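You operate a simulated robot arm through the tools that you are given. There is no shell and no other tool. Be economical: measure what you need, move in short steps, check, and stop when the job is done.

The job below is to be done with a simulated robot arm. You get a single attempt, and the scene is never put back.

Task
Test the mini grey bobbin and set it on the pad that the tester's display names.
Fine: on the cone, tester slider in, press the green button, tester slider back out before lifting it. Leave the other bobbins.
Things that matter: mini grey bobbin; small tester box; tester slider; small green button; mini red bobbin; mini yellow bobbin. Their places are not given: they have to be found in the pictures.

Only the result counts: the job must be done as asked and must still hold three seconds after the hand-in. Knocking over, shifting, dropping, spilling or breaking anything else fails it.

Robot
A 6-joint arm with a two-finger parallel gripper, fixed in place. Base frame: the origin is at the foot of the arm, x ahead of it, y to its left, z up; the work surface is at about z = 0. Lengths are in mm, angles in rad, forces in N, time in s.
With the tool pointing down near the work surface it reaches from about 140 to 580 mm from the base axis. Its first joint turns from -1.152 to 1.152 rad. Payload 2.1 kg.
The TCP is the grasp point between the finger pads, 30 mm short of the fingertips. In the tool frame z runs along the fingers and y along their closing line. Largest opening 94 mm; finger width 28, thickness 10; the body of the gripper, 50 by 96 mm, starts 55 mm behind the TCP.
Orientation is that of the tool frame in the base frame, as a unit quaternion [x, y, z, w]. With the fingers straight down and closing along the base's y, the tool's x points along the base's -x, its y along +y and its z along -z.

Tools
- The arm moves only by the tool drive_tool. Its argument "motion" is a list that holds one entry, the list of rows, each a list of 7 numbers: the turn, a rotation vector about the tool's x, y, z in units of 180 degrees (1.0 is 180 degrees), then the shift along the tool's x, y, z in units of 200 mm (1.0 is 200 mm), then the opening, from 0 (shut) to 1 (fully open). In form: [[[wx, wy, wz, tx, ty, tz, hand], ...]]. A call has 1 to 8 rows; each row is the pose to reach, as a shift and turn from the pose commanded when the call began, along the tool's axes at that moment. A call with a number of a shift or a turn outside -1 to 1 is refused whole. Each row takes 0.2 s and may step no farther than 50 mm and 0.15 rad from the row before; otherwise, or with a gripper value out of range, the whole call is refused. A pose out of reach is approached as far as the arm can. The call stops where the force on the tool passes 60 N (or 10 N more than at its start, if that is more) or the arm is blocked; 0.2 s more then pass. Each finger travels about 72 mm/s and halts on what it meets, pressing with about 28 N; the grip force reading is that of the motor and also rises with nothing between the fingers. The clock runs only during rows and for 0.2 s after the last one: add rows that repeat a pose to give the fingers time. The reply holds the time, the measured pose of the TCP, the force on the tool along the base axes, the opening and the grip force, in the units named above and with some noise.
- Cameras (640 x 400 px; columns grow to the right, rows downward): "scene" is fixed at [57, -371.2, 487.5]; the picture's right is [0.75, -0.66, 0.00], its down [-0.35, -0.40, -0.85] and it looks along [0.56, 0.64, -0.53] (base axes); focal length 220 px, centre (320, 200). "wrist" rides on the gripper at [-37, 0, -58] in the tool frame; the picture's right is [0.00, -1.00, 0.00], its down [0.97, 0.00, -0.24] and it looks along [0.24, 0.00, 0.97] (tool axes); focal length 218 px, centre (320, 200).
- grab_frame(camera): a new picture of that camera. No time passes.
- pixel_to_xyz(camera, pixels): for up to 12 pixels [column, row] of the newest picture of that camera ("zoom" is the newest enlarged one), the place [x, y, z] in the base frame of the surface seen there, good to about 2 mm. No time passes.
- zoom(camera, box): a new picture of the part [left, top, right, bottom] of that camera's present view, enlarged. No time passes.
- finish_job(): hands the job in; it is judged then, once.

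Keep the steps short. Do not move on a guess: measure, check each grasp and each placing, and mend mistakes. In all there are 80 turns and 34 pictures (those below and enlarged ones count). Leave the gripper open and the arm clear of the work at the hand-in unless told otherwise, and finish with a single line.

The tools are called after "Call:" as name(argument=value, ...) on one line, values as JSON. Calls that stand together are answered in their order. drive_tool: Moves the arm, as the interface text tells. Its arguments: {"type":"object","properties":{"motion":{"type":"array","items":{"type":"array","items":{"type":"array","items":{"type":"number"}}}}},"required":["motion"]} The other tools are called the same way: grab_frame (camera) takes a picture; pixel_to_xyz (camera, pixels) gives the place of the surface under pixels of a picture; zoom (camera, box) takes an enlarged picture of a part of a camera's view; finish_job () hands the job in.

At the start:

```text
time_s: 0.0
eef_pos: [339.9, -53.3, 371.0]
orientation: [0.0, 1.0, 0.001, 0.001]
contact_force: [-0.5, -0.4, 0.4]
opening: 94.2
grasp_force: 0.0
```

scene: 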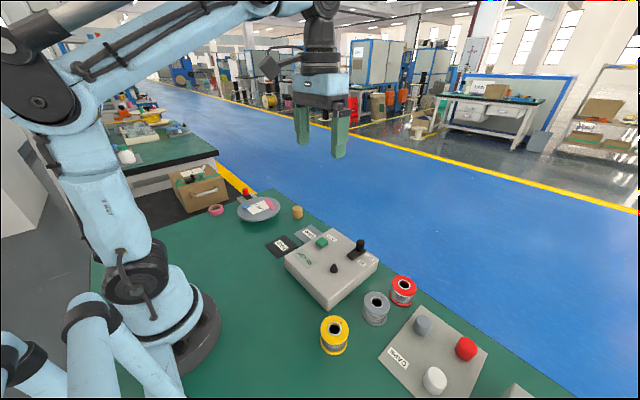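
wrist: 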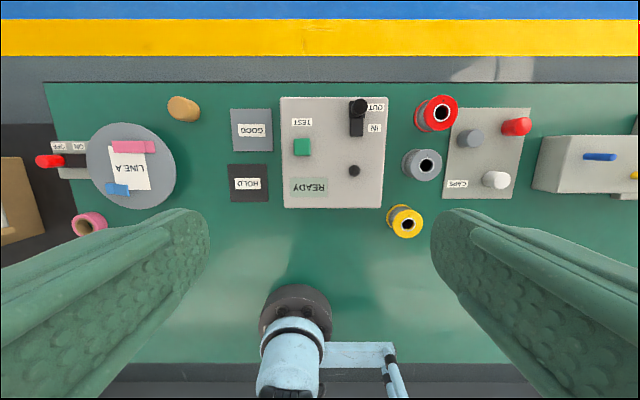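

I see the tester box (cone at wrist pixel 354,170, slider at 357,110, green button at 302,147), pads GOOD and HOLD, and the grey bobbin at (424,164). I'll enlarge and measure these next.

Call:
zoom(camera="wrist", box=[220, 80, 460, 250])

Call:
zoom(camera="scene", box=[250, 210, 450, 370])

Call:
pixel_to_xyz(camera="wrist", pixels=[[354, 170], [357, 104], [357, 130], [302, 147], [424, 164], [408, 164], [441, 164], [252, 128], [250, 184], [335, 150], [284, 100], [382, 205]])

```text
2.35 times, centred on (340, 165) of wrist
```

zoom: 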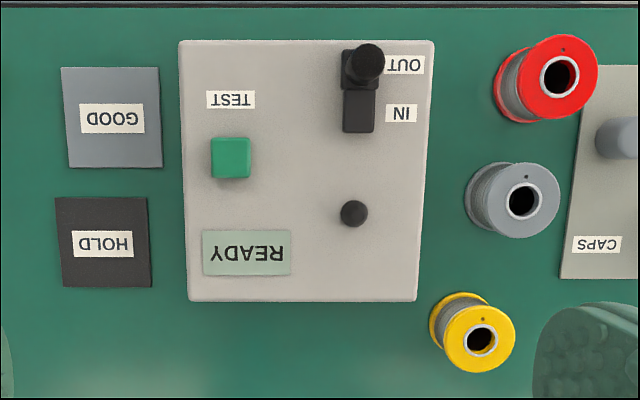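

```text
2.50 times, centred on (350, 290) of scene
```

zoom: 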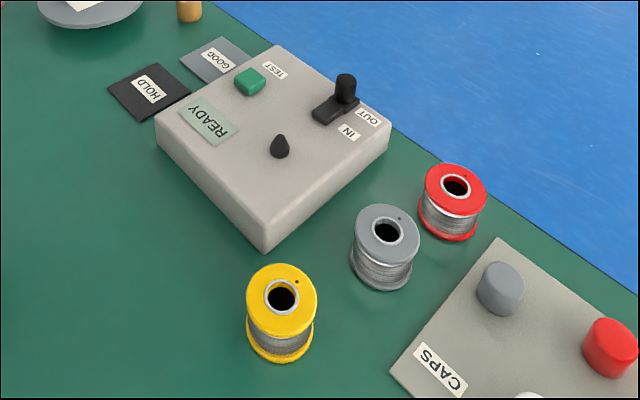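

```text
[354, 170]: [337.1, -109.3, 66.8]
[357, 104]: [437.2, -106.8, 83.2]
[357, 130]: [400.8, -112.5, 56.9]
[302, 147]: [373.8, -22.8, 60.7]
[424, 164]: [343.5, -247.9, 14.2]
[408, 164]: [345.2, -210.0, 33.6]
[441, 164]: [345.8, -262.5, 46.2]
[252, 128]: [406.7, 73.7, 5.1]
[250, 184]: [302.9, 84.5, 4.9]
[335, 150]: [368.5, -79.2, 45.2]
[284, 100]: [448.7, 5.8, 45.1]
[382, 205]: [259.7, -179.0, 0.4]
```

Next I measure the grey bobbin's rim and hole, and the neighbours, in fresh enlarged wrist views.

Call:
zoom(camera="wrist", box=[380, 90, 480, 250])

```text
2.50 times, centred on (430, 170) of wrist
```

zoom: 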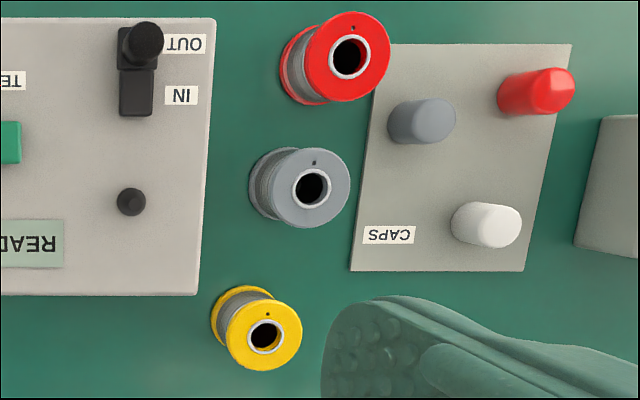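

Call:
pixel_to_xyz(camera="zoom", pixels=[[275, 188], [347, 188], [311, 152], [311, 224], [290, 170], [332, 206], [258, 180], [350, 20], [348, 96], [265, 302], [230, 335], [300, 335]])

Call:
pixel_to_xyz(camera="zoom", pixels=[[145, 40], [145, 30], [135, 80], [135, 113], [131, 195], [131, 203], [205, 30], [195, 290], [425, 120], [5, 125], [15, 160], [120, 200]])

```text
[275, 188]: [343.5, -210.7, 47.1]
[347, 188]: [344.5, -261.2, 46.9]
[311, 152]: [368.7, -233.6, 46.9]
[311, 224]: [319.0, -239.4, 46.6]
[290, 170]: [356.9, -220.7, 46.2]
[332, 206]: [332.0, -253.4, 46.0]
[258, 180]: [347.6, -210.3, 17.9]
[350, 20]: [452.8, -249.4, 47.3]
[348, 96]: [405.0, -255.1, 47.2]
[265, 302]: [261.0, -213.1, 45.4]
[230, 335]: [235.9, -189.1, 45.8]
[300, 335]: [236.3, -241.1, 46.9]
```

```text
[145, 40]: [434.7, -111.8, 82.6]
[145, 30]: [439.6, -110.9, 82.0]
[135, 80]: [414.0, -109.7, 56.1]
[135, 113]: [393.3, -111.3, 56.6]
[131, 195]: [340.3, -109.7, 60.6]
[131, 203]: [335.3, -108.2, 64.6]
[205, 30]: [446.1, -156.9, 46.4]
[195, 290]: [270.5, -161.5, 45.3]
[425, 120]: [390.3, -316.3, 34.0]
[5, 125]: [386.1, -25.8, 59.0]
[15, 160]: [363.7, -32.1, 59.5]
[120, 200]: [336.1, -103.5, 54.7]
```

The grey bobbin's centre is about (344,-236), with flange diameter about 53 and top at z 47. Before descending I check the clearances at the caps plate and box edge.

Call:
pixel_to_xyz(camera="zoom", pixels=[[375, 160], [366, 190], [360, 225], [235, 190], [206, 190], [215, 190], [312, 170], [294, 188], [330, 188], [312, 206], [385, 60]])

```text
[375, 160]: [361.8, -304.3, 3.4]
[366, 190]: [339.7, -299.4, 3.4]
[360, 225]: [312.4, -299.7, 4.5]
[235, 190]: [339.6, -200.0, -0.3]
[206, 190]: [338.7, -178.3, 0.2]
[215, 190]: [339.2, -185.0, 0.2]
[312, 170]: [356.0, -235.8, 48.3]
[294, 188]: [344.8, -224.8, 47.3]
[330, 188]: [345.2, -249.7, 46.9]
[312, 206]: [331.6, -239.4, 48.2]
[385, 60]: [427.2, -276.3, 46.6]
```

The clearances are fine (caps plate edge y -299, only 4 mm high). I move above the grey bobbin at z 180 with opening about 80.

Call:
drive_tool(motion=[[[0, 0, 0, -0.0034, -0.1527, 0.159, 0.85], [0, 0, 0, -0.0068, -0.3053, 0.318, 0.85], [0, 0, 0, -0.0103, -0.458, 0.4775, 0.85], [0, 0, 0, -0.0137, -0.6107, 0.637, 0.85], [0, 0, 0, -0.0171, -0.7633, 0.796, 0.85], [0, 0, 0, -0.0205, -0.916, 0.955, 0.85], [0, 0, 0, -0.0205, -0.916, 0.955, 0.85]]])

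Call:
grab_frame(camera="wrist")

```text
time_s: 1.6
eef_pos: [342.6, -236.8, 179.7]
orientation: [-0.001, 1.0, 0.002, 0.001]
contact_force: [-0.2, 0.0, -1.3]
opening: 79.8
grasp_force: 0.1
```

```text
28 pictures are left
```

wrist: 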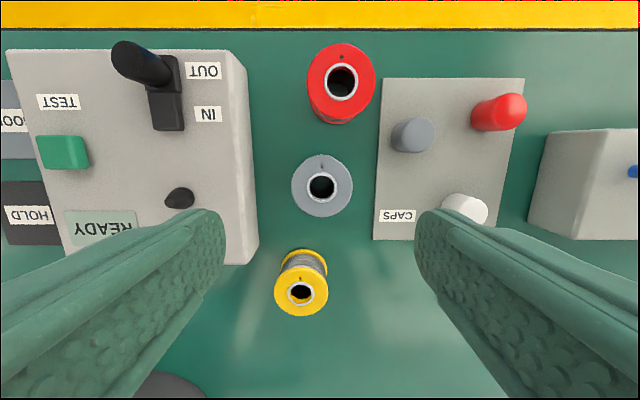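

I see the grey bobbin at (322,186), centred between the fingers. I measure its rim again from here, and the cone too.

Call:
pixel_to_xyz(camera="wrist", pixels=[[294, 186], [350, 186], [322, 158], [322, 214], [309, 187], [336, 187], [322, 174], [322, 201], [178, 194], [178, 203], [170, 200], [190, 197]])

```text
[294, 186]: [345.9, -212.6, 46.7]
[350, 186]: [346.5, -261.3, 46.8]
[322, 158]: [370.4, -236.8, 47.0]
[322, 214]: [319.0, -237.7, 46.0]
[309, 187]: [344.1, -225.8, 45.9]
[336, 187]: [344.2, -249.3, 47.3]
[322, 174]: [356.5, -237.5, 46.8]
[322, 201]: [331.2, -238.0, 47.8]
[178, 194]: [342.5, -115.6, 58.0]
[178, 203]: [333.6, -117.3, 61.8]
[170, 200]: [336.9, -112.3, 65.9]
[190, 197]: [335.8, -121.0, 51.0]
```

The centre is confirmed at about (344.3,-237.3). I go down to TCP z about 34, keeping the hand open.

Call:
drive_tool(motion=[[[0, 0, 0, -0.003, -0.003, 0.24, 0.85], [0, 0, 0, -0.003, -0.003, 0.44, 0.85], [0, 0, 0, -0.003, -0.003, 0.6, 0.85], [0, 0, 0, -0.003, -0.003, 0.73, 0.85], [0, 0, 0, -0.003, -0.003, 0.73, 0.85]]])

```text
time_s: 2.8
eef_pos: [345.3, -235.8, 33.1]
orientation: [0.0, 1.0, 0.001, 0.001]
contact_force: [0.1, -1.1, 0.5]
opening: 79.7
grasp_force: 0.1
```

No contact, and z is 33. I close on the bobbin.

Call:
drive_tool(motion=[[[0, 0, 0, 0, 0, 0, 0.65], [0, 0, 0, 0, 0, 0, 0.45], [0, 0, 0, 0, 0, 0, 0.45], [0, 0, 0, 0, 0, 0, 0.45]]])

```text
time_s: 3.8
eef_pos: [344.6, -235.2, 33.8]
orientation: [-0.001, 1.0, 0.0, 0.001]
contact_force: [0.2, -0.3, 1.1]
opening: 55.4
grasp_force: 28.2
```

It is gripped at 55.4 mm with 28 N. I lift straight up to z about 170 and check.

Call:
drive_tool(motion=[[[0, 0, 0, 0, 0, -0.08, 0.45], [0, 0, 0, 0, 0, -0.24, 0.45], [0, 0, 0, 0, 0, -0.42, 0.45], [0, 0, 0, 0, 0, -0.58, 0.45], [0, 0, 0, 0, 0, -0.68, 0.45], [0, 0, 0, 0, 0, -0.68, 0.45]]])

Call:
grab_frame(camera="wrist")

```text
time_s: 5.2
eef_pos: [344.8, -236.0, 170.0]
orientation: [0.0, 1.0, 0.001, 0.001]
contact_force: [0.3, 0.2, 0.3]
opening: 42.2
grasp_force: 0.1
```

```text
27 pictures are left
```

wrist: 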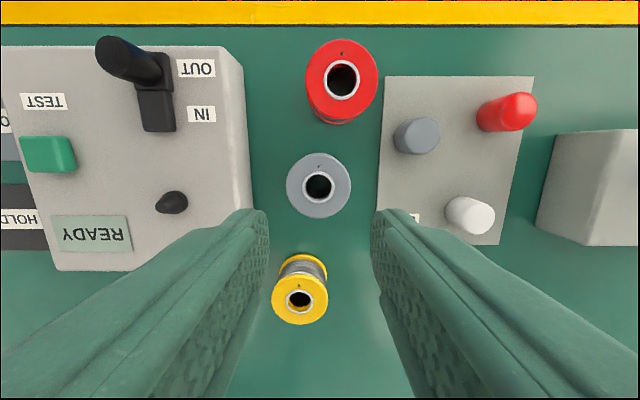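

The bobbin slipped out: the opening fell to 42 and it still stands on the table at (319,185). I check whether it moved and look at its shape closely.

Call:
pixel_to_xyz(camera="wrist", pixels=[[290, 185], [348, 185], [319, 156], [319, 214], [305, 186], [333, 186], [319, 172], [319, 200]])

Call:
zoom(camera="scene", box=[320, 260, 440, 350])

```text
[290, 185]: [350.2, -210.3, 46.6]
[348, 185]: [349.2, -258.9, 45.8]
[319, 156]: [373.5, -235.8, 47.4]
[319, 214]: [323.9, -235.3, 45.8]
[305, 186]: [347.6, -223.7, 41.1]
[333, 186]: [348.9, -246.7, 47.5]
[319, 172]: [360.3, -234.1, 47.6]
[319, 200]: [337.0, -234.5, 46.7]
```

```text
4.44 times, centred on (380, 305) of scene
```

zoom: 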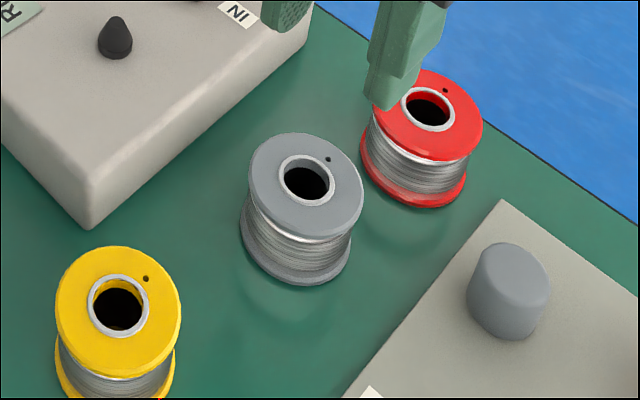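

The bobbin stands upright, shifted slightly to (348.6,-235). I re-open, centre on it and go a bit lower. Then I close with a full command and lift slowly.

Call:
drive_tool(motion=[[[0, 0, 0, -0.0195, 0.006, 0, 0.85], [0, 0, 0, -0.0195, 0.006, 0, 0.85], [0, 0, 0, -0.0195, 0.006, 0.24, 0.85], [0, 0, 0, -0.0195, 0.006, 0.46, 0.85], [0, 0, 0, -0.0195, 0.006, 0.6, 0.85], [0, 0, 0, -0.0195, 0.006, 0.69, 0.85], [0, 0, 0, -0.0195, 0.006, 0.69, 0.85]]])

Call:
drive_tool(motion=[[[0, 0, 0, 0, 0, 0, 0.6], [0, 0, 0, 0, 0, 0, 0.3], [0, 0, 0, 0, 0, 0, 0], [0, 0, 0, 0, 0, 0, 0], [0, 0, 0, 0, 0, 0, 0]]])

Call:
zoom(camera="scene", box=[310, 230, 450, 340])

```text
time_s: 6.8
eef_pos: [348.6, -234.2, 30.9]
orientation: [-0.001, 1.0, 0.002, 0.001]
contact_force: [0.4, -1.0, -0.4]
opening: 79.9
grasp_force: 0.0
```

```text
time_s: 8.0
eef_pos: [347.9, -235.1, 32.4]
orientation: [-0.001, 1.0, 0.001, 0.001]
contact_force: [-0.8, -1.0, 0.0]
opening: 55.4
grasp_force: 27.5
```

```text
3.64 times, centred on (380, 285) of scene
```

zoom: 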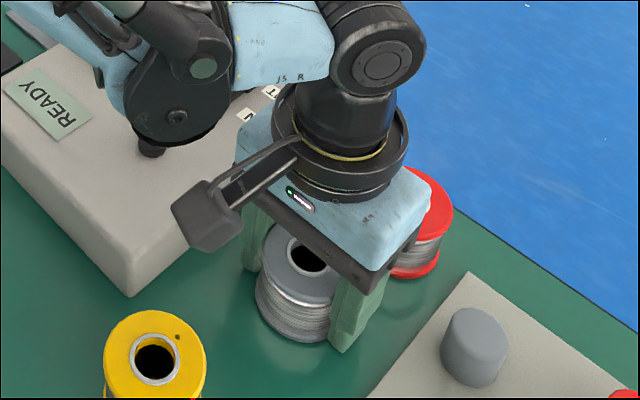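

It is gripped at 55.4 mm again, this time with a full close command. I lift slowly by 10 mm and watch the opening.

Call:
drive_tool(motion=[[[0, 0, 0, 0, 0, -0.005, 0], [0, 0, 0, 0, 0, -0.01, 0], [0, 0, 0, 0, 0, -0.02, 0], [0, 0, 0, 0, 0, -0.03, 0], [0, 0, 0, 0, 0, -0.04, 0], [0, 0, 0, 0, 0, -0.05, 0]]])

Call:
zoom(camera="scene", box=[310, 230, 450, 340])

```text
time_s: 9.4
eef_pos: [348.8, -233.9, 41.2]
orientation: [-0.001, 1.0, 0.001, 0.001]
contact_force: [-0.7, 0.0, -1.8]
opening: 55.8
grasp_force: 28.3
```

```text
3.64 times, centred on (380, 285) of scene
```

zoom: 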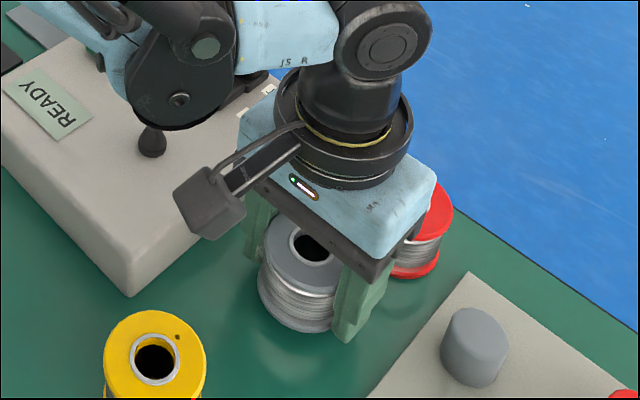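

The bobbin moved up with the hand and the opening holds at 55.8. I continue lifting gently.

Call:
drive_tool(motion=[[[0, 0, 0, 0, 0, -0.02, 0], [0, 0, 0, 0, 0, -0.06, 0], [0, 0, 0, 0, 0, -0.11, 0], [0, 0, 0, 0, 0, -0.16, 0], [0, 0, 0, 0, 0, -0.21, 0], [0, 0, 0, 0, 0, -0.26, 0], [0, 0, 0, 0, 0, -0.29, 0], [0, 0, 0, 0, 0, -0.3, 0]]])

Call:
zoom(camera="scene", box=[310, 200, 450, 310])

```text
time_s: 11.2
eef_pos: [348.7, -234.0, 102.4]
orientation: [0.0, 1.0, 0.002, 0.001]
contact_force: [0.3, 0.2, -1.9]
opening: 55.6
grasp_force: 28.3
```

```text
3.64 times, centred on (380, 255) of scene
```

zoom: 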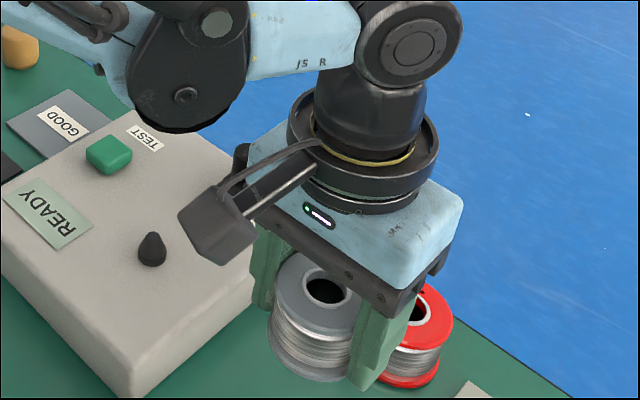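

The bobbin is held. I lift to z about 142 and look at its pose in the hand from the wrist camera.

Call:
drive_tool(motion=[[[0, 0, 0, 0, 0, -0.03, 0], [0, 0, 0, 0, 0, -0.08, 0], [0, 0, 0, 0, 0, -0.13, 0], [0, 0, 0, 0, 0, -0.17, 0], [0, 0, 0, 0, 0, -0.19, 0], [0, 0, 0, 0, 0, -0.2, 0]]])

Call:
grab_frame(camera="wrist")

Call:
pixel_to_xyz(camera="wrist", pixels=[[300, 190], [340, 190], [320, 140], [320, 160], [320, 200], [320, 250]])

```text
time_s: 12.6
eef_pos: [348.6, -233.9, 141.6]
orientation: [-0.001, 1.0, 0.001, 0.001]
contact_force: [-0.3, 0.0, -1.8]
opening: 55.6
grasp_force: 28.4
```

```text
22 pictures are left
```

wrist: 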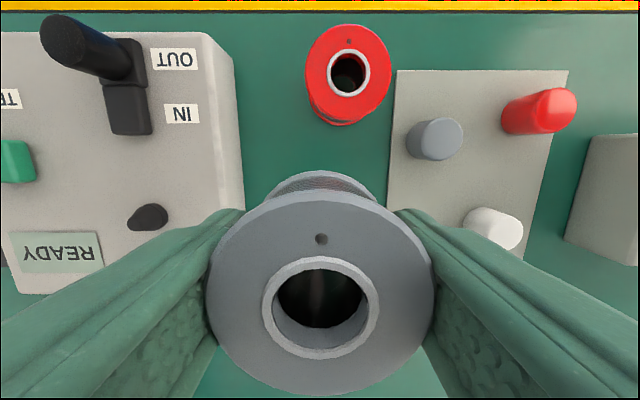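

```text
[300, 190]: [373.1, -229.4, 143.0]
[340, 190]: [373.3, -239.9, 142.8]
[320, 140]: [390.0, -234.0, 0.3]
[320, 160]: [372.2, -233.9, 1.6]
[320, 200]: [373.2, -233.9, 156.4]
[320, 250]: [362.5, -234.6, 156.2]
```

I check the tilt by measuring the top flange all round.

Call:
pixel_to_xyz(camera="wrist", pixels=[[320, 200], [320, 390], [320, 375], [240, 300], [400, 300], [320, 258], [320, 357], [264, 305], [376, 305], [216, 295], [428, 295]])

```text
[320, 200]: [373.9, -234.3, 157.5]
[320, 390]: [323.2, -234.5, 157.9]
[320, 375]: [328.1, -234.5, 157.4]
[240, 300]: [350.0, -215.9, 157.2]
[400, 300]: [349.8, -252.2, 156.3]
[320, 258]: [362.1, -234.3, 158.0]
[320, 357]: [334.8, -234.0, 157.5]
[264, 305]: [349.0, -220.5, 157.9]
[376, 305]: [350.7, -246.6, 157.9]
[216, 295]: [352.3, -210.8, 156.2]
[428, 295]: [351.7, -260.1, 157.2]
```

The bobbin is level and centred at the TCP, with its base about 31 mm below it. Now I pin down the cone in an enlarged scene view.

Call:
zoom(camera="scene", box=[304, 250, 364, 288])

Call:
zoom(camera="wrist", box=[110, 190, 190, 240])

```text
10.53 times, centred on (334, 269) of scene
```

zoom: 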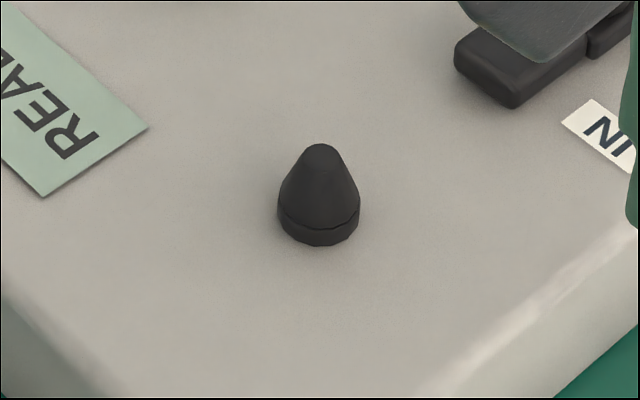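

```text
8.00 times, centred on (150, 215) of wrist
```

zoom: 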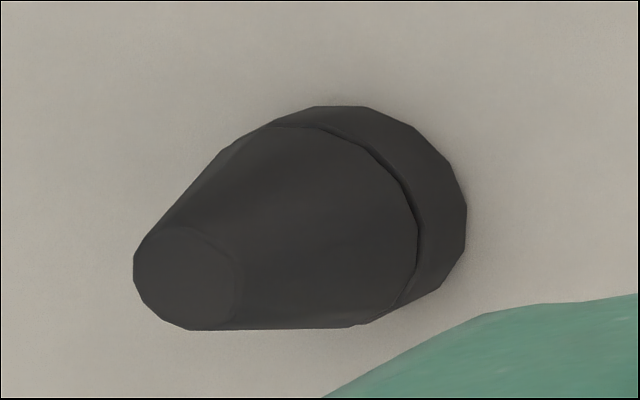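

Cone tip disc centre is at zoom pixel (187,278). The base edge is near (465,210).

Call:
pixel_to_xyz(camera="zoom", pixels=[[187, 278], [160, 278], [215, 278], [187, 245], [187, 310], [462, 215], [350, 110], [475, 215], [350, 100], [400, 318], [300, 220]])

Call:
pixel_to_xyz(camera="scene", pixels=[[334.2, 264.5], [334, 268], [334, 272], [334, 277]])

```text
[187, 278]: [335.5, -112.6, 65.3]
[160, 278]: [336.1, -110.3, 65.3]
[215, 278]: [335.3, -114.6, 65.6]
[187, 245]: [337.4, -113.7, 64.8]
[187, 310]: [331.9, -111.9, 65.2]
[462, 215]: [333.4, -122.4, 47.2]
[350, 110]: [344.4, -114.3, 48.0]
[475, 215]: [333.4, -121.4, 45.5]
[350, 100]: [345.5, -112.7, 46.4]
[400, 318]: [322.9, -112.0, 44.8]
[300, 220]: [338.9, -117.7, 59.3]
```

```text
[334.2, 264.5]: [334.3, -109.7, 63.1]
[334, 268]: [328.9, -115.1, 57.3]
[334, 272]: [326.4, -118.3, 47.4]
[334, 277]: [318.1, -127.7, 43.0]
```

Cone axis is at about (335,-111.8), its tip at z 65 and the box top at z 45. I carry the bobbin over the cone at the present height.

Call:
drive_tool(motion=[[[0, 0, 0, 0.006, 0.05, 0, 0], [0, 0, 0, 0.018, 0.16, 0, 0], [0, 0, 0, 0.031, 0.28, 0, 0], [0, 0, 0, 0.044, 0.4, 0, 0], [0, 0, 0, 0.057, 0.51, 0, 0], [0, 0, 0, 0.065, 0.585, 0, 0], [0, 0, 0, 0.068, 0.6115, 0, 0], [0, 0, 0, 0.068, 0.6115, 0, 0]]])

Call:
zoom(camera="scene", box=[270, 190, 410, 300])

```text
time_s: 14.4
eef_pos: [332.9, -112.2, 141.5]
orientation: [-0.001, 1.0, 0.001, 0.001]
contact_force: [-0.4, 0.3, -1.3]
opening: 55.7
grasp_force: 27.9
```

```text
3.64 times, centred on (340, 245) of scene
```

zoom: 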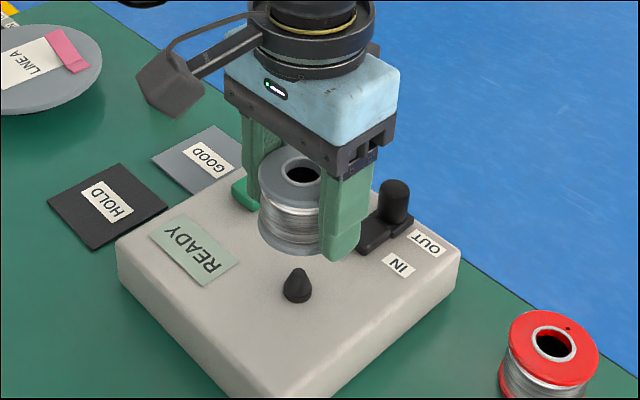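

The hand is over the cone. I look through the bobbin's hole with the wrist camera to check the alignment.

Call:
zoom(camera="wrist", box=[200, 180, 440, 400])

```text
1.82 times, centred on (320, 290) of wrist
```

zoom: 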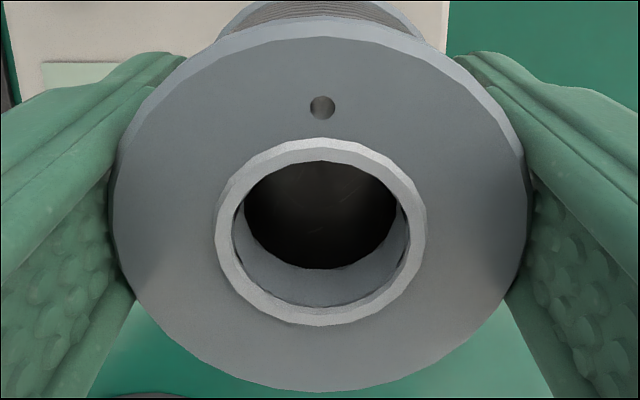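

The hole is too dark to help. I lower until the base is just above the cone tip, then check.

Call:
drive_tool(motion=[[[0, 0, 0, 0, 0, 0.04, 0], [0, 0, 0, 0, 0, 0.1, 0], [0, 0, 0, 0, 0, 0.16, 0], [0, 0, 0, 0, 0, 0.19, 0], [0, 0, 0, 0, 0, 0.2, 0], [0, 0, 0, 0, 0, 0.2, 0]]])

Call:
zoom(camera="scene", box=[295, 225, 385, 295])

```text
time_s: 15.8
eef_pos: [335.1, -111.5, 102.7]
orientation: [-0.001, 1.0, 0.001, 0.0]
contact_force: [0.0, 1.3, -1.1]
opening: 55.6
grasp_force: 28.3
```

```text
5.71 times, centred on (340, 260) of scene
```

zoom: 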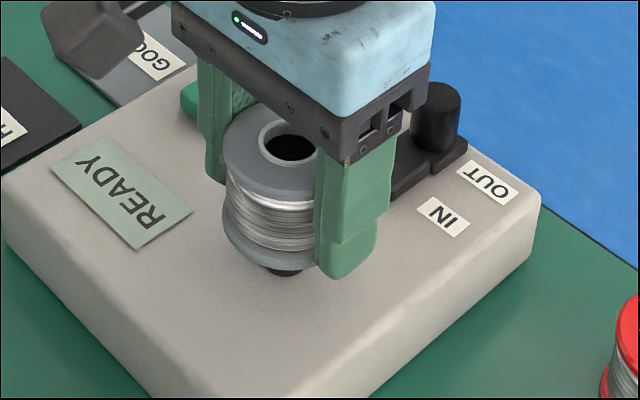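

Aligned: cone centre at column ~283, bobbin centre at ~285. I lower slowly to about z 77.5, watching the force.

Call:
drive_tool(motion=[[[0, 0, 0, 0, 0, 0.03, 0], [0, 0, 0, 0, 0, 0.06, 0], [0, 0, 0, 0, 0, 0.085, 0], [0, 0, 0, 0, 0, 0.105, 0], [0, 0, 0, 0, 0, 0.118, 0], [0, 0, 0, 0, 0, 0.124, 0], [0, 0, 0, 0, 0, 0.124, 0]]])

Call:
zoom(camera="scene", box=[295, 225, 385, 295])

```text
time_s: 17.4
eef_pos: [334.9, -113.3, 76.4]
orientation: [-0.001, 1.0, 0.001, 0.001]
contact_force: [0.7, -0.1, -1.2]
opening: 55.6
grasp_force: 28.2
```

```text
5.71 times, centred on (340, 260) of scene
```

zoom: 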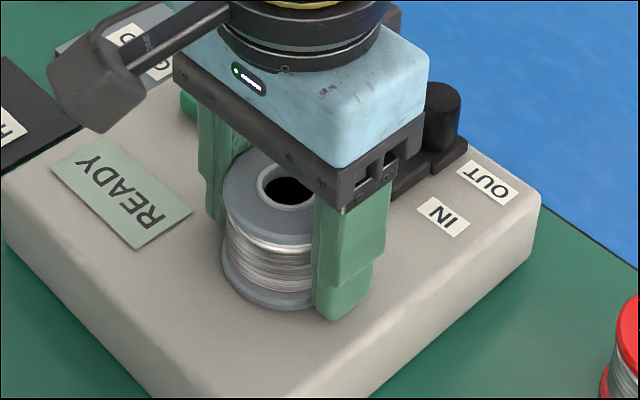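

The force still shows its weight hanging. I lower in half-millimetre steps until it touches.

Call:
drive_tool(motion=[[[0, 0, 0, 0, 0, 0.003, 0], [0, 0, 0, 0, 0, 0.006, 0], [0, 0, 0, 0, 0, 0.008, 0], [0, 0, 0, 0, 0, 0.008, 0]]])

```text
time_s: 18.4
eef_pos: [334.8, -112.1, 74.8]
orientation: [-0.001, 1.0, 0.001, 0.001]
contact_force: [-2.1, 0.0, 22.0]
opening: 55.6
grasp_force: 28.2
```

Contact at 22 N upward, so it is seated. I ease up half a millimetre, then open the fingers to about 80.

Call:
drive_tool(motion=[[[0, 0, 0, 0, 0, -0.003, 0], [0, 0, 0, 0, 0, -0.003, 0.7], [0, 0, 0, 0, 0, -0.003, 0.85], [0, 0, 0, 0, 0, -0.003, 0.85]]])

Call:
drive_tool(motion=[[[0, 0, 0, 0, 0, -0.06, 0.85], [0, 0, 0, 0, 0, -0.2, 0.85], [0, 0, 0, 0, 0, -0.4, 0.85], [0, 0, 0, 0, 0, -0.55, 0.85], [0, 0, 0, 0, 0, -0.6, 0.85], [0, 0, 0, 0, 0, -0.6, 0.85]]])

Call:
grab_frame(camera="wrist")

Call:
zoom(camera="scene", box=[270, 210, 410, 300])

```text
time_s: 19.4
eef_pos: [334.9, -112.2, 75.9]
orientation: [0.0, 1.0, 0.001, 0.001]
contact_force: [-0.9, 0.2, 0.4]
opening: 80.0
grasp_force: 0.1
```

```text
time_s: 20.8
eef_pos: [334.0, -112.0, 196.0]
orientation: [-0.001, 1.0, 0.0, 0.0]
contact_force: [0.1, -0.1, -0.5]
opening: 79.8
grasp_force: 0.1
```

```text
15 pictures are left
```

wrist: 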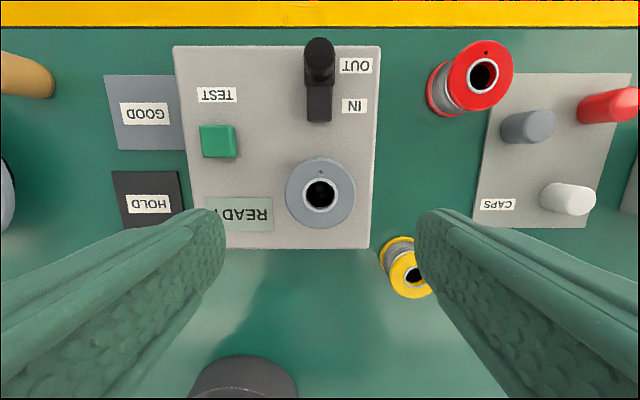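

```text
4.44 times, centred on (340, 255) of scene
```

zoom: 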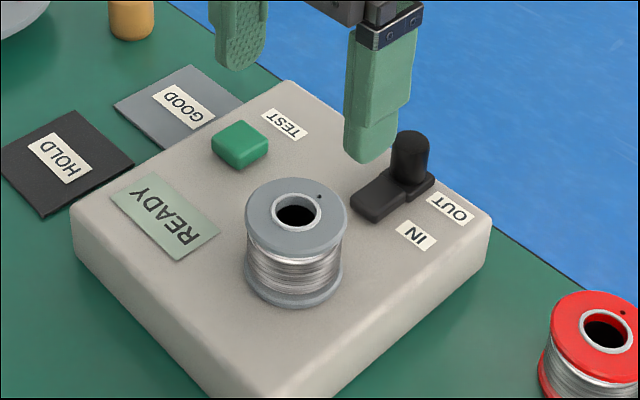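

The bobbin sits level on the cone. I measure bobbin, slider knob, button and pads from this view.

Call:
pixel_to_xyz(camera="wrist", pixels=[[287, 192], [353, 192], [320, 160], [320, 226], [319, 44], [306, 44], [332, 44], [319, 80], [319, 100], [319, 120], [218, 141], [330, 92]])

Call:
pixel_to_xyz(camera="wrist", pixels=[[204, 128], [235, 128], [204, 155], [235, 155], [107, 78], [178, 76], [118, 148], [182, 148], [113, 173], [176, 172], [124, 228], [185, 208]])

Call:
pixel_to_xyz(camera="scene", pixels=[[432, 229], [433, 240], [432, 286], [432, 292]])

```text
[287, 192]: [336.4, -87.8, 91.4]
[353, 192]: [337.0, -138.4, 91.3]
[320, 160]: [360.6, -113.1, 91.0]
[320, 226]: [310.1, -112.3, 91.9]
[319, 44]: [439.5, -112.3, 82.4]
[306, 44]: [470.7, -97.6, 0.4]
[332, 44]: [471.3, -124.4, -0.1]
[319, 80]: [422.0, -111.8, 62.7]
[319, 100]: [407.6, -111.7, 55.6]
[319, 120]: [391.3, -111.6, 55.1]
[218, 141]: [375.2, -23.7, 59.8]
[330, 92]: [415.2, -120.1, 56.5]
```

```text
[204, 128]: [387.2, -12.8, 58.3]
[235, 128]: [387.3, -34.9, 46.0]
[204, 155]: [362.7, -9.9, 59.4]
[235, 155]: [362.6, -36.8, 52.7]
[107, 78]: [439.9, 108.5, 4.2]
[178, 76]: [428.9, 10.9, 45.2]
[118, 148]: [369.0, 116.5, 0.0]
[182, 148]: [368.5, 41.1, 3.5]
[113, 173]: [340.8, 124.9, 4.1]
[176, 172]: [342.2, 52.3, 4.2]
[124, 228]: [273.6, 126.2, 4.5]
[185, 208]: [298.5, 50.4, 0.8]
```

```text
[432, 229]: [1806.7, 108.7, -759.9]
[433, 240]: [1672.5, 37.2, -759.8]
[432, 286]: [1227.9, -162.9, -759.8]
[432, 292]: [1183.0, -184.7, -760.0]
```

Bobbin is at (335,-113) with its top at z 91. Slider knob is at about (436,-111.7), top z 82. I move above the knob with fingers about 50 mm apart, then down to z 97.

Call:
drive_tool(motion=[[[0, 0, 0, -0.16, 0.001, 0, 0.6], [0, 0, 0, -0.34, 0.001, 0, 0.55], [0, 0, 0, -0.503, 0.001, 0, 0.55], [0, 0, 0, -0.503, 0.001, 0.2, 0.55], [0, 0, 0, -0.503, 0.001, 0.36, 0.55], [0, 0, 0, -0.503, 0.001, 0.46, 0.55], [0, 0, 0, -0.503, 0.001, 0.495, 0.55], [0, 0, 0, -0.503, 0.001, 0.495, 0.55]]])

Call:
zoom(camera="scene", box=[310, 190, 430, 280])

```text
time_s: 22.6
eef_pos: [436.0, -112.5, 97.5]
orientation: [-0.001, 1.0, 0.001, 0.001]
contact_force: [0.4, -0.5, 0.1]
opening: 51.9
grasp_force: 0.0
```

```text
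4.44 times, centred on (370, 235) of scene
```

zoom: 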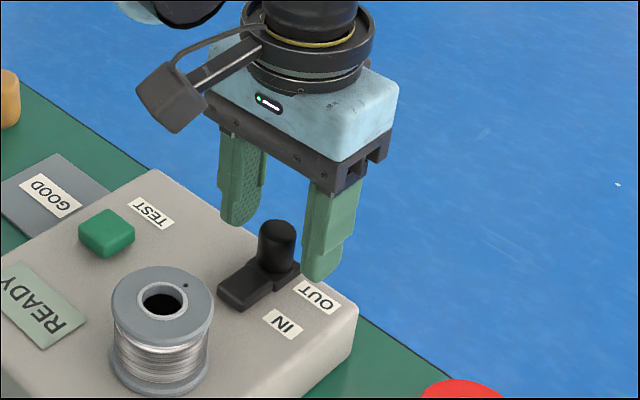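

The knob is between the fingers. I go down 3 mm more and close on it.

Call:
drive_tool(motion=[[[0, 0, 0, 0, 0, 0.015, 0.55], [0, 0, 0, 0, 0, 0.015, 0.3], [0, 0, 0, 0, 0, 0.015, 0.1], [0, 0, 0, 0, 0, 0.015, 0.1], [0, 0, 0, 0, 0, 0.015, 0.1]]])

```text
time_s: 23.8
eef_pos: [435.3, -111.3, 95.1]
orientation: [-0.002, 1.0, 0.001, 0.001]
contact_force: [-1.3, -0.2, -2.5]
opening: 22.6
grasp_force: 45.1
```

The knob is gripped at 22.6 mm. I slide it toward IN (-x) in small steps.

Call:
drive_tool(motion=[[[0, 0, 0, 0.015, 0, 0, 0.1], [0, 0, 0, 0.035, 0, 0, 0.1], [0, 0, 0, 0.055, 0, 0, 0.1], [0, 0, 0, 0.075, 0, 0, 0.1], [0, 0, 0, 0.095, 0, 0, 0.1], [0, 0, 0, 0.11, 0, 0, 0.1], [0, 0, 0, 0.12, 0, 0, 0.1]]])

Call:
zoom(camera="scene", box=[290, 200, 410, 290])

```text
time_s: 25.4
eef_pos: [411.1, -113.1, 93.6]
orientation: [-0.001, 1.0, 0.001, 0.001]
contact_force: [1.9, 4.0, -4.9]
opening: 22.5
grasp_force: 45.1
```

```text
4.44 times, centred on (350, 245) of scene
```

zoom: 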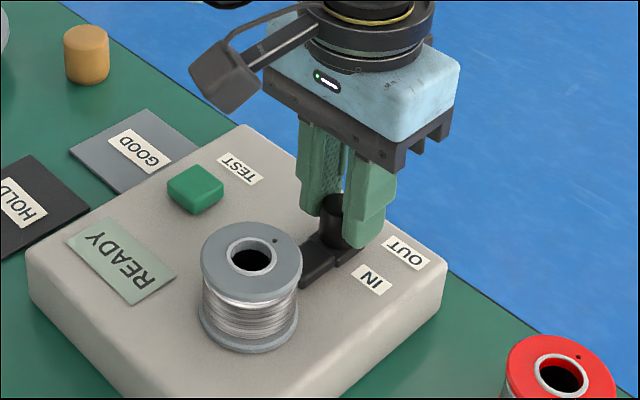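

The slider moves along with little force, so I keep going toward the stop in small steps.

Call:
drive_tool(motion=[[[0, 0, 0, 0.01, 0, 0, 0.1], [0, 0, 0, 0.02, 0, 0, 0.1], [0, 0, 0, 0.03, 0, 0, 0.1], [0, 0, 0, 0.04, 0, 0, 0.1]]])

```text
time_s: 26.4
eef_pos: [405.2, -112.0, 94.1]
orientation: [-0.001, 1.0, 0.0, 0.006]
contact_force: [30.3, 6.4, 2.5]
opening: 22.3
grasp_force: 44.8
```

A force of 30 N at x 405 means the stop is reached. I ease off slightly, open, and lift clear.

Call:
drive_tool(motion=[[[0, 0, 0, -0.008, 0, 0, 0.1], [0, 0, 0, -0.008, 0, 0, 0.4], [0, 0, 0, -0.008, 0, 0, 0.5], [0, 0, 0, -0.008, 0, 0, 0.5], [0, 0, 0, -0.008, 0, -0.15, 0.5], [0, 0, 0, -0.008, 0, -0.35, 0.5], [0, 0, 0, -0.008, 0, -0.5, 0.5], [0, 0, 0, -0.008, 0, -0.5, 0.5]]])

Call:
grab_frame(camera="wrist")

```text
time_s: 28.2
eef_pos: [404.8, -111.2, 194.0]
orientation: [-0.001, 1.0, 0.001, 0.001]
contact_force: [-0.2, -0.2, 0.1]
opening: 47.0
grasp_force: 0.1
```

```text
11 pictures are left
```

wrist: 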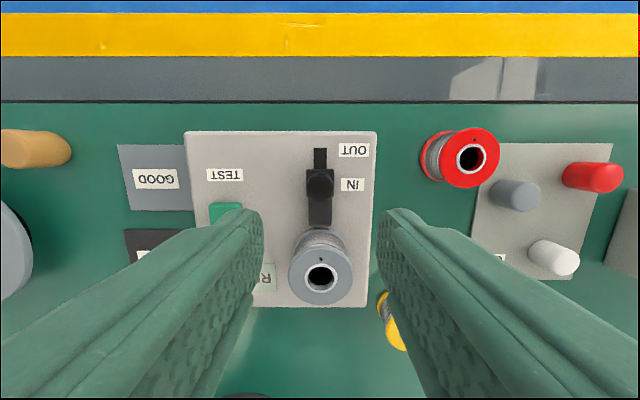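

The slider is now at IN. Next I shut the fingers and go above the green button at (375,-23), top z about 60, down to z 98 with tips at about 68.

Call:
drive_tool(motion=[[[0, 0, 0, 0.05, 0.15, 0, 0.25], [0, 0, 0, 0.1, 0.3, 0, 0], [0, 0, 0, 0.1485, 0.442, 0, 0], [0, 0, 0, 0.1485, 0.442, 0.15, 0], [0, 0, 0, 0.1485, 0.442, 0.3, 0], [0, 0, 0, 0.1485, 0.442, 0.42, 0], [0, 0, 0, 0.1485, 0.442, 0.48, 0], [0, 0, 0, 0.1485, 0.442, 0.48, 0]]])

Call:
zoom(camera="scene", box=[270, 200, 390, 290])

```text
time_s: 30.0
eef_pos: [375.6, -23.6, 97.9]
orientation: [-0.001, 1.0, 0.001, 0.001]
contact_force: [-0.4, 0.5, 0.2]
opening: 0.1
grasp_force: 28.3
```

```text
4.44 times, centred on (330, 245) of scene
```

zoom: 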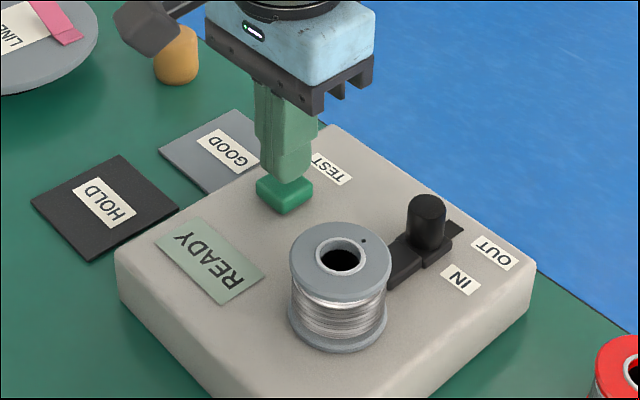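

The closed tips sit above the button. I press down in 1–2 mm steps, with the force limit as a guard.

Call:
drive_tool(motion=[[[0, 0, 0, 0, 0, 0.02, 0], [0, 0, 0, 0, 0, 0.035, 0], [0, 0, 0, 0, 0, 0.045, 0], [0, 0, 0, 0, 0, 0.052, 0], [0, 0, 0, 0, 0, 0.058, 0], [0, 0, 0, 0, 0, 0.063, 0], [0, 0, 0, 0, 0, 0.063, 0]]])

Call:
zoom(camera="scene", box=[270, 200, 390, 290])

```text
time_s: 31.6
eef_pos: [375.4, -23.6, 85.9]
orientation: [0.0, 1.0, 0.001, 0.001]
contact_force: [-0.5, 0.6, 1.9]
opening: 0.1
grasp_force: 28.4
```

```text
4.44 times, centred on (330, 245) of scene
```

zoom: 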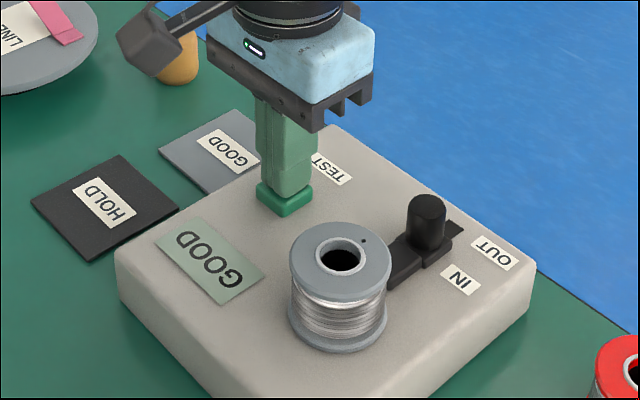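

The display reads GOOD. I lift off the button and go back over the slider knob at about (404.5,-111.5), opening the fingers.

Call:
drive_tool(motion=[[[0, 0, 0, 0, 0, -0.1, 0], [0, 0, 0, 0, 0, -0.3, 0], [0, 0, 0, 0, 0, -0.5, 0.1], [0, 0, 0, -0.05, -0.15, -0.54, 0.4], [0, 0, 0, -0.1, -0.3, -0.54, 0.55], [0, 0, 0, -0.148, -0.442, -0.54, 0.55], [0, 0, 0, -0.148, -0.442, -0.54, 0.55]]])

Call:
drive_tool(motion=[[[0, 0, 0, 0, 0, 0.15, 0.55], [0, 0, 0, 0, 0, 0.3, 0.55], [0, 0, 0, 0, 0, 0.42, 0.55], [0, 0, 0, 0, 0, 0.495, 0.55], [0, 0, 0, 0, 0, 0.495, 0.55]]])

Call:
zoom(camera="scene", box=[280, 200, 400, 290])

```text
time_s: 33.2
eef_pos: [403.1, -111.9, 195.5]
orientation: [-0.001, 1.0, 0.001, 0.001]
contact_force: [0.3, -0.7, 0.5]
opening: 51.8
grasp_force: 0.1
```

```text
time_s: 34.4
eef_pos: [405.2, -112.6, 95.3]
orientation: [0.0, 1.0, 0.001, 0.0]
contact_force: [-0.2, 0.2, 0.7]
opening: 51.8
grasp_force: 0.0
```

```text
4.44 times, centred on (340, 245) of scene
```

zoom: 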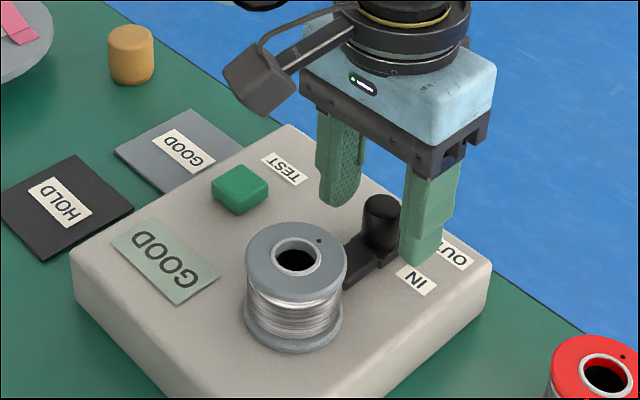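

The display still reads GOOD and the knob is between the fingers. I close on it.

Call:
drive_tool(motion=[[[0, 0, 0, 0, 0, 0.005, 0.3], [0, 0, 0, 0, 0, 0.005, 0.1], [0, 0, 0, 0, 0, 0.005, 0.1], [0, 0, 0, 0, 0, 0.005, 0.1]]])

Call:
drive_tool(motion=[[[0, 0, 0, -0.02, 0, 0, 0.1], [0, 0, 0, -0.05, 0, 0, 0.1], [0, 0, 0, -0.08, 0, 0, 0.1], [0, 0, 0, -0.11, 0, 0, 0.1], [0, 0, 0, -0.135, 0, 0, 0.1], [0, 0, 0, -0.145, 0, 0, 0.1], [0, 0, 0, -0.152, 0, 0, 0.1], [0, 0, 0, -0.158, 0, 0, 0.1]]])

```text
time_s: 35.4
eef_pos: [404.5, -112.4, 93.9]
orientation: [-0.001, 1.0, 0.001, 0.001]
contact_force: [-0.2, -0.6, 3.3]
opening: 22.5
grasp_force: 45.6
```

```text
time_s: 37.2
eef_pos: [434.7, -112.4, 94.3]
orientation: [-0.001, 1.0, 0.002, -0.005]
contact_force: [-30.3, 1.1, -3.4]
opening: 22.6
grasp_force: 45.2
```

The stop at OUT is reached (30 N, x 434.7). I ease off, release and lift.

Call:
drive_tool(motion=[[[0, 0, 0, 0.006, 0, 0, 0.1], [0, 0, 0, 0.006, 0, 0, 0.4], [0, 0, 0, 0.006, 0, 0, 0.55], [0, 0, 0, 0.006, 0, 0, 0.55], [0, 0, 0, 0.006, 0, -0.15, 0.55], [0, 0, 0, 0.006, 0, -0.35, 0.7], [0, 0, 0, 0.006, 0, -0.5, 0.85], [0, 0, 0, 0.006, 0, -0.5, 0.85]]])

Call:
drive_tool(motion=[[[0, 0, 0, 0.16, -0.004, 0, 0.85], [0, 0, 0, 0.34, -0.004, 0, 0.85], [0, 0, 0, 0.497, -0.004, 0, 0.85], [0, 0, 0, 0.497, -0.004, 0, 0.85]]])

Call:
grab_frame(camera="wrist")

Call:
pixel_to_xyz(camera="wrist", pixels=[[287, 192], [353, 192], [320, 160], [320, 226], [307, 193], [333, 193], [320, 180], [320, 206], [319, 44], [319, 120]])

```text
time_s: 39.0
eef_pos: [434.9, -110.7, 195.1]
orientation: [-0.001, 1.0, 0.0, 0.001]
contact_force: [-0.6, 0.4, -0.2]
opening: 80.2
grasp_force: 0.0
```

```text
time_s: 40.0
eef_pos: [335.5, -112.7, 193.3]
orientation: [0.0, 1.0, 0.001, 0.0]
contact_force: [0.0, -0.2, 0.1]
opening: 79.9
grasp_force: 0.0
```

```text
7 pictures are left
```

wrist: 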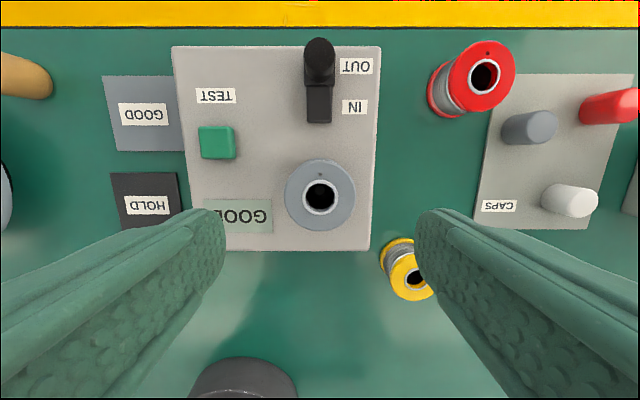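

```text
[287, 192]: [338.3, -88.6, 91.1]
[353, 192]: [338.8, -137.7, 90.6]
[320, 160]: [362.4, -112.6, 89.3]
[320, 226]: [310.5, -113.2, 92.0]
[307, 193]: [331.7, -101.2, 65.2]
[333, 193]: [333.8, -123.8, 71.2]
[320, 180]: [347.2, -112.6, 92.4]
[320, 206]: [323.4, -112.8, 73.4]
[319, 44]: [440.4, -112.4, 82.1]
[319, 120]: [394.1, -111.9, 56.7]
```

The slider is out and the bobbin still sits at (335.5,-113). I descend around it to z about 76.5, close fully, and lift slowly by 6 mm.

Call:
drive_tool(motion=[[[0, 0, 0, 0, -0.002, 0.15, 0.85], [0, 0, 0, 0, -0.002, 0.33, 0.85], [0, 0, 0, 0, -0.002, 0.48, 0.85], [0, 0, 0, 0, -0.002, 0.56, 0.85], [0, 0, 0, 0, -0.002, 0.585, 0.85], [0, 0, 0, 0, -0.002, 0.585, 0.85]]])

Call:
drive_tool(motion=[[[0, 0, 0, 0, 0, 0, 0.6], [0, 0, 0, 0, 0, 0, 0.3], [0, 0, 0, 0, 0, 0, 0], [0, 0, 0, 0, 0, 0, 0], [0, 0, 0, 0, 0, 0, 0]]])

Call:
drive_tool(motion=[[[0, 0, 0, 0, 0, -0.005, 0], [0, 0, 0, 0, 0, -0.01, 0], [0, 0, 0, 0, 0, -0.02, 0], [0, 0, 0, 0, 0, -0.03, 0], [0, 0, 0, 0, 0, -0.03, 0]]])

```text
time_s: 41.4
eef_pos: [335.3, -115.0, 76.0]
orientation: [-0.001, 1.0, 0.001, 0.001]
contact_force: [0.3, 0.3, -0.9]
opening: 79.9
grasp_force: 0.1
```

```text
time_s: 42.6
eef_pos: [335.4, -114.2, 75.2]
orientation: [-0.002, 1.0, 0.001, 0.001]
contact_force: [0.4, -0.9, 0.2]
opening: 55.8
grasp_force: 27.8
```

```text
time_s: 43.8
eef_pos: [336.2, -113.1, 82.4]
orientation: [-0.001, 1.0, 0.001, 0.001]
contact_force: [1.2, -0.1, -1.0]
opening: 55.5
grasp_force: 27.7
```

It holds at 55.5. I lift gently to z about 142 and verify.

Call:
drive_tool(motion=[[[0, 0, 0, 0, 0, -0.02, 0], [0, 0, 0, 0, 0, -0.06, 0], [0, 0, 0, 0, 0, -0.11, 0], [0, 0, 0, 0, 0, -0.17, 0], [0, 0, 0, 0, 0, -0.23, 0], [0, 0, 0, 0, 0, -0.28, 0], [0, 0, 0, 0, 0, -0.3, 0], [0, 0, 0, 0, 0, -0.3, 0]]])

Call:
grab_frame(camera="wrist")

Call:
pixel_to_xyz(camera="wrist", pixels=[[320, 200], [320, 390], [240, 300], [400, 300], [320, 265], [320, 350], [264, 305], [376, 305]])

```text
time_s: 45.6
eef_pos: [335.5, -112.4, 142.9]
orientation: [-0.001, 1.0, 0.001, 0.001]
contact_force: [1.1, 1.0, -0.6]
opening: 55.6
grasp_force: 28.2
```

```text
6 pictures are left
```

wrist: 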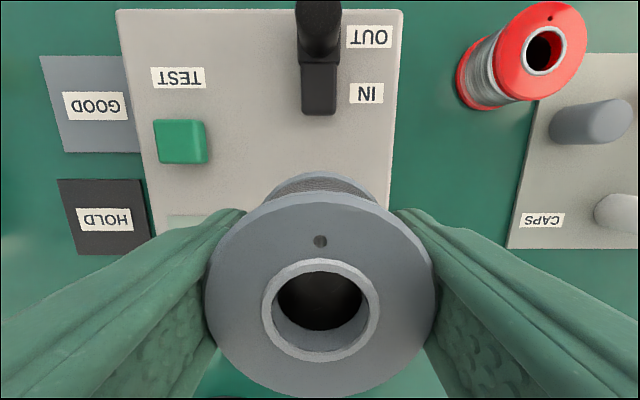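

```text
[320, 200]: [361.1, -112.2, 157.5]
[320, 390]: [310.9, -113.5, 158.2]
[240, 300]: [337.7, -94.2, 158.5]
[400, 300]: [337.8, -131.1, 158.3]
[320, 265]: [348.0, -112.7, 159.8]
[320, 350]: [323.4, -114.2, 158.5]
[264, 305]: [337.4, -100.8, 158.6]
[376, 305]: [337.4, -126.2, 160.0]
```

It is held level. I measure the GOOD pad's corners in this picture.

Call:
pixel_to_xyz(camera="wrist", pixels=[[44, 60], [120, 60], [66, 149], [134, 149], [95, 106], [100, 135], [60, 100], [133, 100]])

```text
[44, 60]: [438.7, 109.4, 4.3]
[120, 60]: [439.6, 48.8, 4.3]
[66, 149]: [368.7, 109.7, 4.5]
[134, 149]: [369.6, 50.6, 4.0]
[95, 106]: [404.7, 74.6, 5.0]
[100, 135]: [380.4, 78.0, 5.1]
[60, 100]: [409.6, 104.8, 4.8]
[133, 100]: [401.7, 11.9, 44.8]
```

I check where the orange peg stands (scene ~297,211), since the left finger will come near that side.

Call:
pixel_to_xyz(camera="scene", pixels=[[297, 208], [297, 212], [293, 213], [301, 213], [297, 217], [297, 222]])

```text
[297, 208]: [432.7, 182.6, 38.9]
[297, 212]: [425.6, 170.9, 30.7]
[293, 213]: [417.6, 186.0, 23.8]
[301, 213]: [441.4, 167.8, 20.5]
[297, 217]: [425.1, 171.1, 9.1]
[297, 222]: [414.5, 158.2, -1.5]
```

The peg is at y > 158, so it is clear. I carry the bobbin gently over the GOOD pad's centre at (404.5,76).

Call:
drive_tool(motion=[[[0, 0, 0, -0.02, 0.055, 0, 0], [0, 0, 0, -0.07, 0.19, 0, 0], [0, 0, 0, -0.125, 0.345, 0, 0], [0, 0, 0, -0.18, 0.5, 0, 0], [0, 0, 0, -0.236, 0.65, 0, 0], [0, 0, 0, -0.29, 0.8, 0, 0], [0, 0, 0, -0.328, 0.905, 0, 0], [0, 0, 0, -0.3425, 0.944, 0, 0]]])

Call:
drive_tool(motion=[[[0, 0, 0, 0, 0, 0.04, 0], [0, 0, 0, 0, 0, 0.12, 0], [0, 0, 0, 0, 0, 0.2, 0], [0, 0, 0, 0, 0, 0.28, 0], [0, 0, 0, 0, 0, 0.36, 0], [0, 0, 0, 0, 0, 0.42, 0], [0, 0, 0, 0, 0, 0.45, 0], [0, 0, 0, 0, 0, 0.45, 0]]])

Call:
zoom(camera="scene", box=[250, 180, 370, 270])

```text
time_s: 47.4
eef_pos: [403.8, 74.7, 143.2]
orientation: [0.0, 1.0, 0.0, 0.001]
contact_force: [-0.3, 0.2, -1.2]
opening: 55.3
grasp_force: 27.3
```

```text
time_s: 49.2
eef_pos: [403.6, 75.8, 53.5]
orientation: [-0.001, 1.0, 0.0, 0.0]
contact_force: [-0.2, -1.1, -1.5]
opening: 55.7
grasp_force: 28.1
```

```text
4.44 times, centred on (310, 225) of scene
```

zoom: 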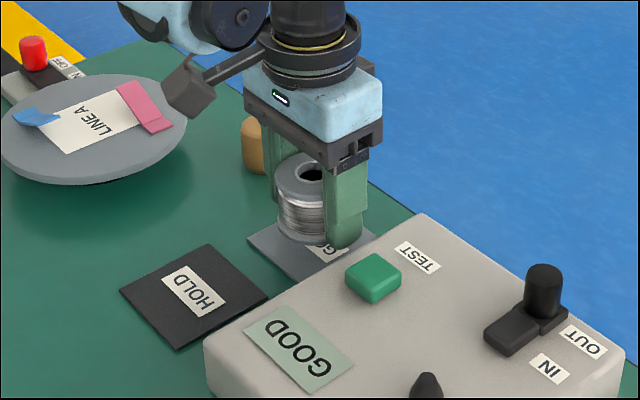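

The bobbin is over the GOOD pad with its base at about z 22, and the pad top is at about 4.5. I lower to near touch, then finish in small steps.

Call:
drive_tool(motion=[[[0, 0, 0, 0, 0, 0.03, 0], [0, 0, 0, 0, 0, 0.055, 0], [0, 0, 0, 0, 0, 0.07, 0], [0, 0, 0, 0, 0, 0.078, 0], [0, 0, 0, 0, 0, 0.083, 0], [0, 0, 0, 0, 0, 0.083, 0]]])

```text
time_s: 50.6
eef_pos: [404.8, 75.9, 36.5]
orientation: [-0.001, 1.0, 0.001, 0.0]
contact_force: [1.2, 0.3, -0.6]
opening: 55.6
grasp_force: 27.6
```

Call:
drive_tool(motion=[[[0, 0, 0, 0, 0, 0.003, 0], [0, 0, 0, 0, 0, 0.006, 0], [0, 0, 0, 0, 0, 0.006, 0]]])

```text
time_s: 51.4
eef_pos: [403.6, 76.5, 34.3]
orientation: [-0.001, 1.0, 0.001, 0.0]
contact_force: [0.3, 0.2, -1.8]
opening: 55.4
grasp_force: 27.8
```

No contact yet (-1.8 N), so I continue in half-millimetre steps.

Call:
drive_tool(motion=[[[0, 0, 0, 0, 0, 0.003, 0], [0, 0, 0, 0, 0, 0.005, 0], [0, 0, 0, 0, 0, 0.005, 0]]])

```text
time_s: 52.2
eef_pos: [404.1, 74.9, 35.4]
orientation: [-0.001, 1.0, 0.001, 0.001]
contact_force: [-5.1, 0.3, 22.5]
opening: 55.7
grasp_force: 27.9
```

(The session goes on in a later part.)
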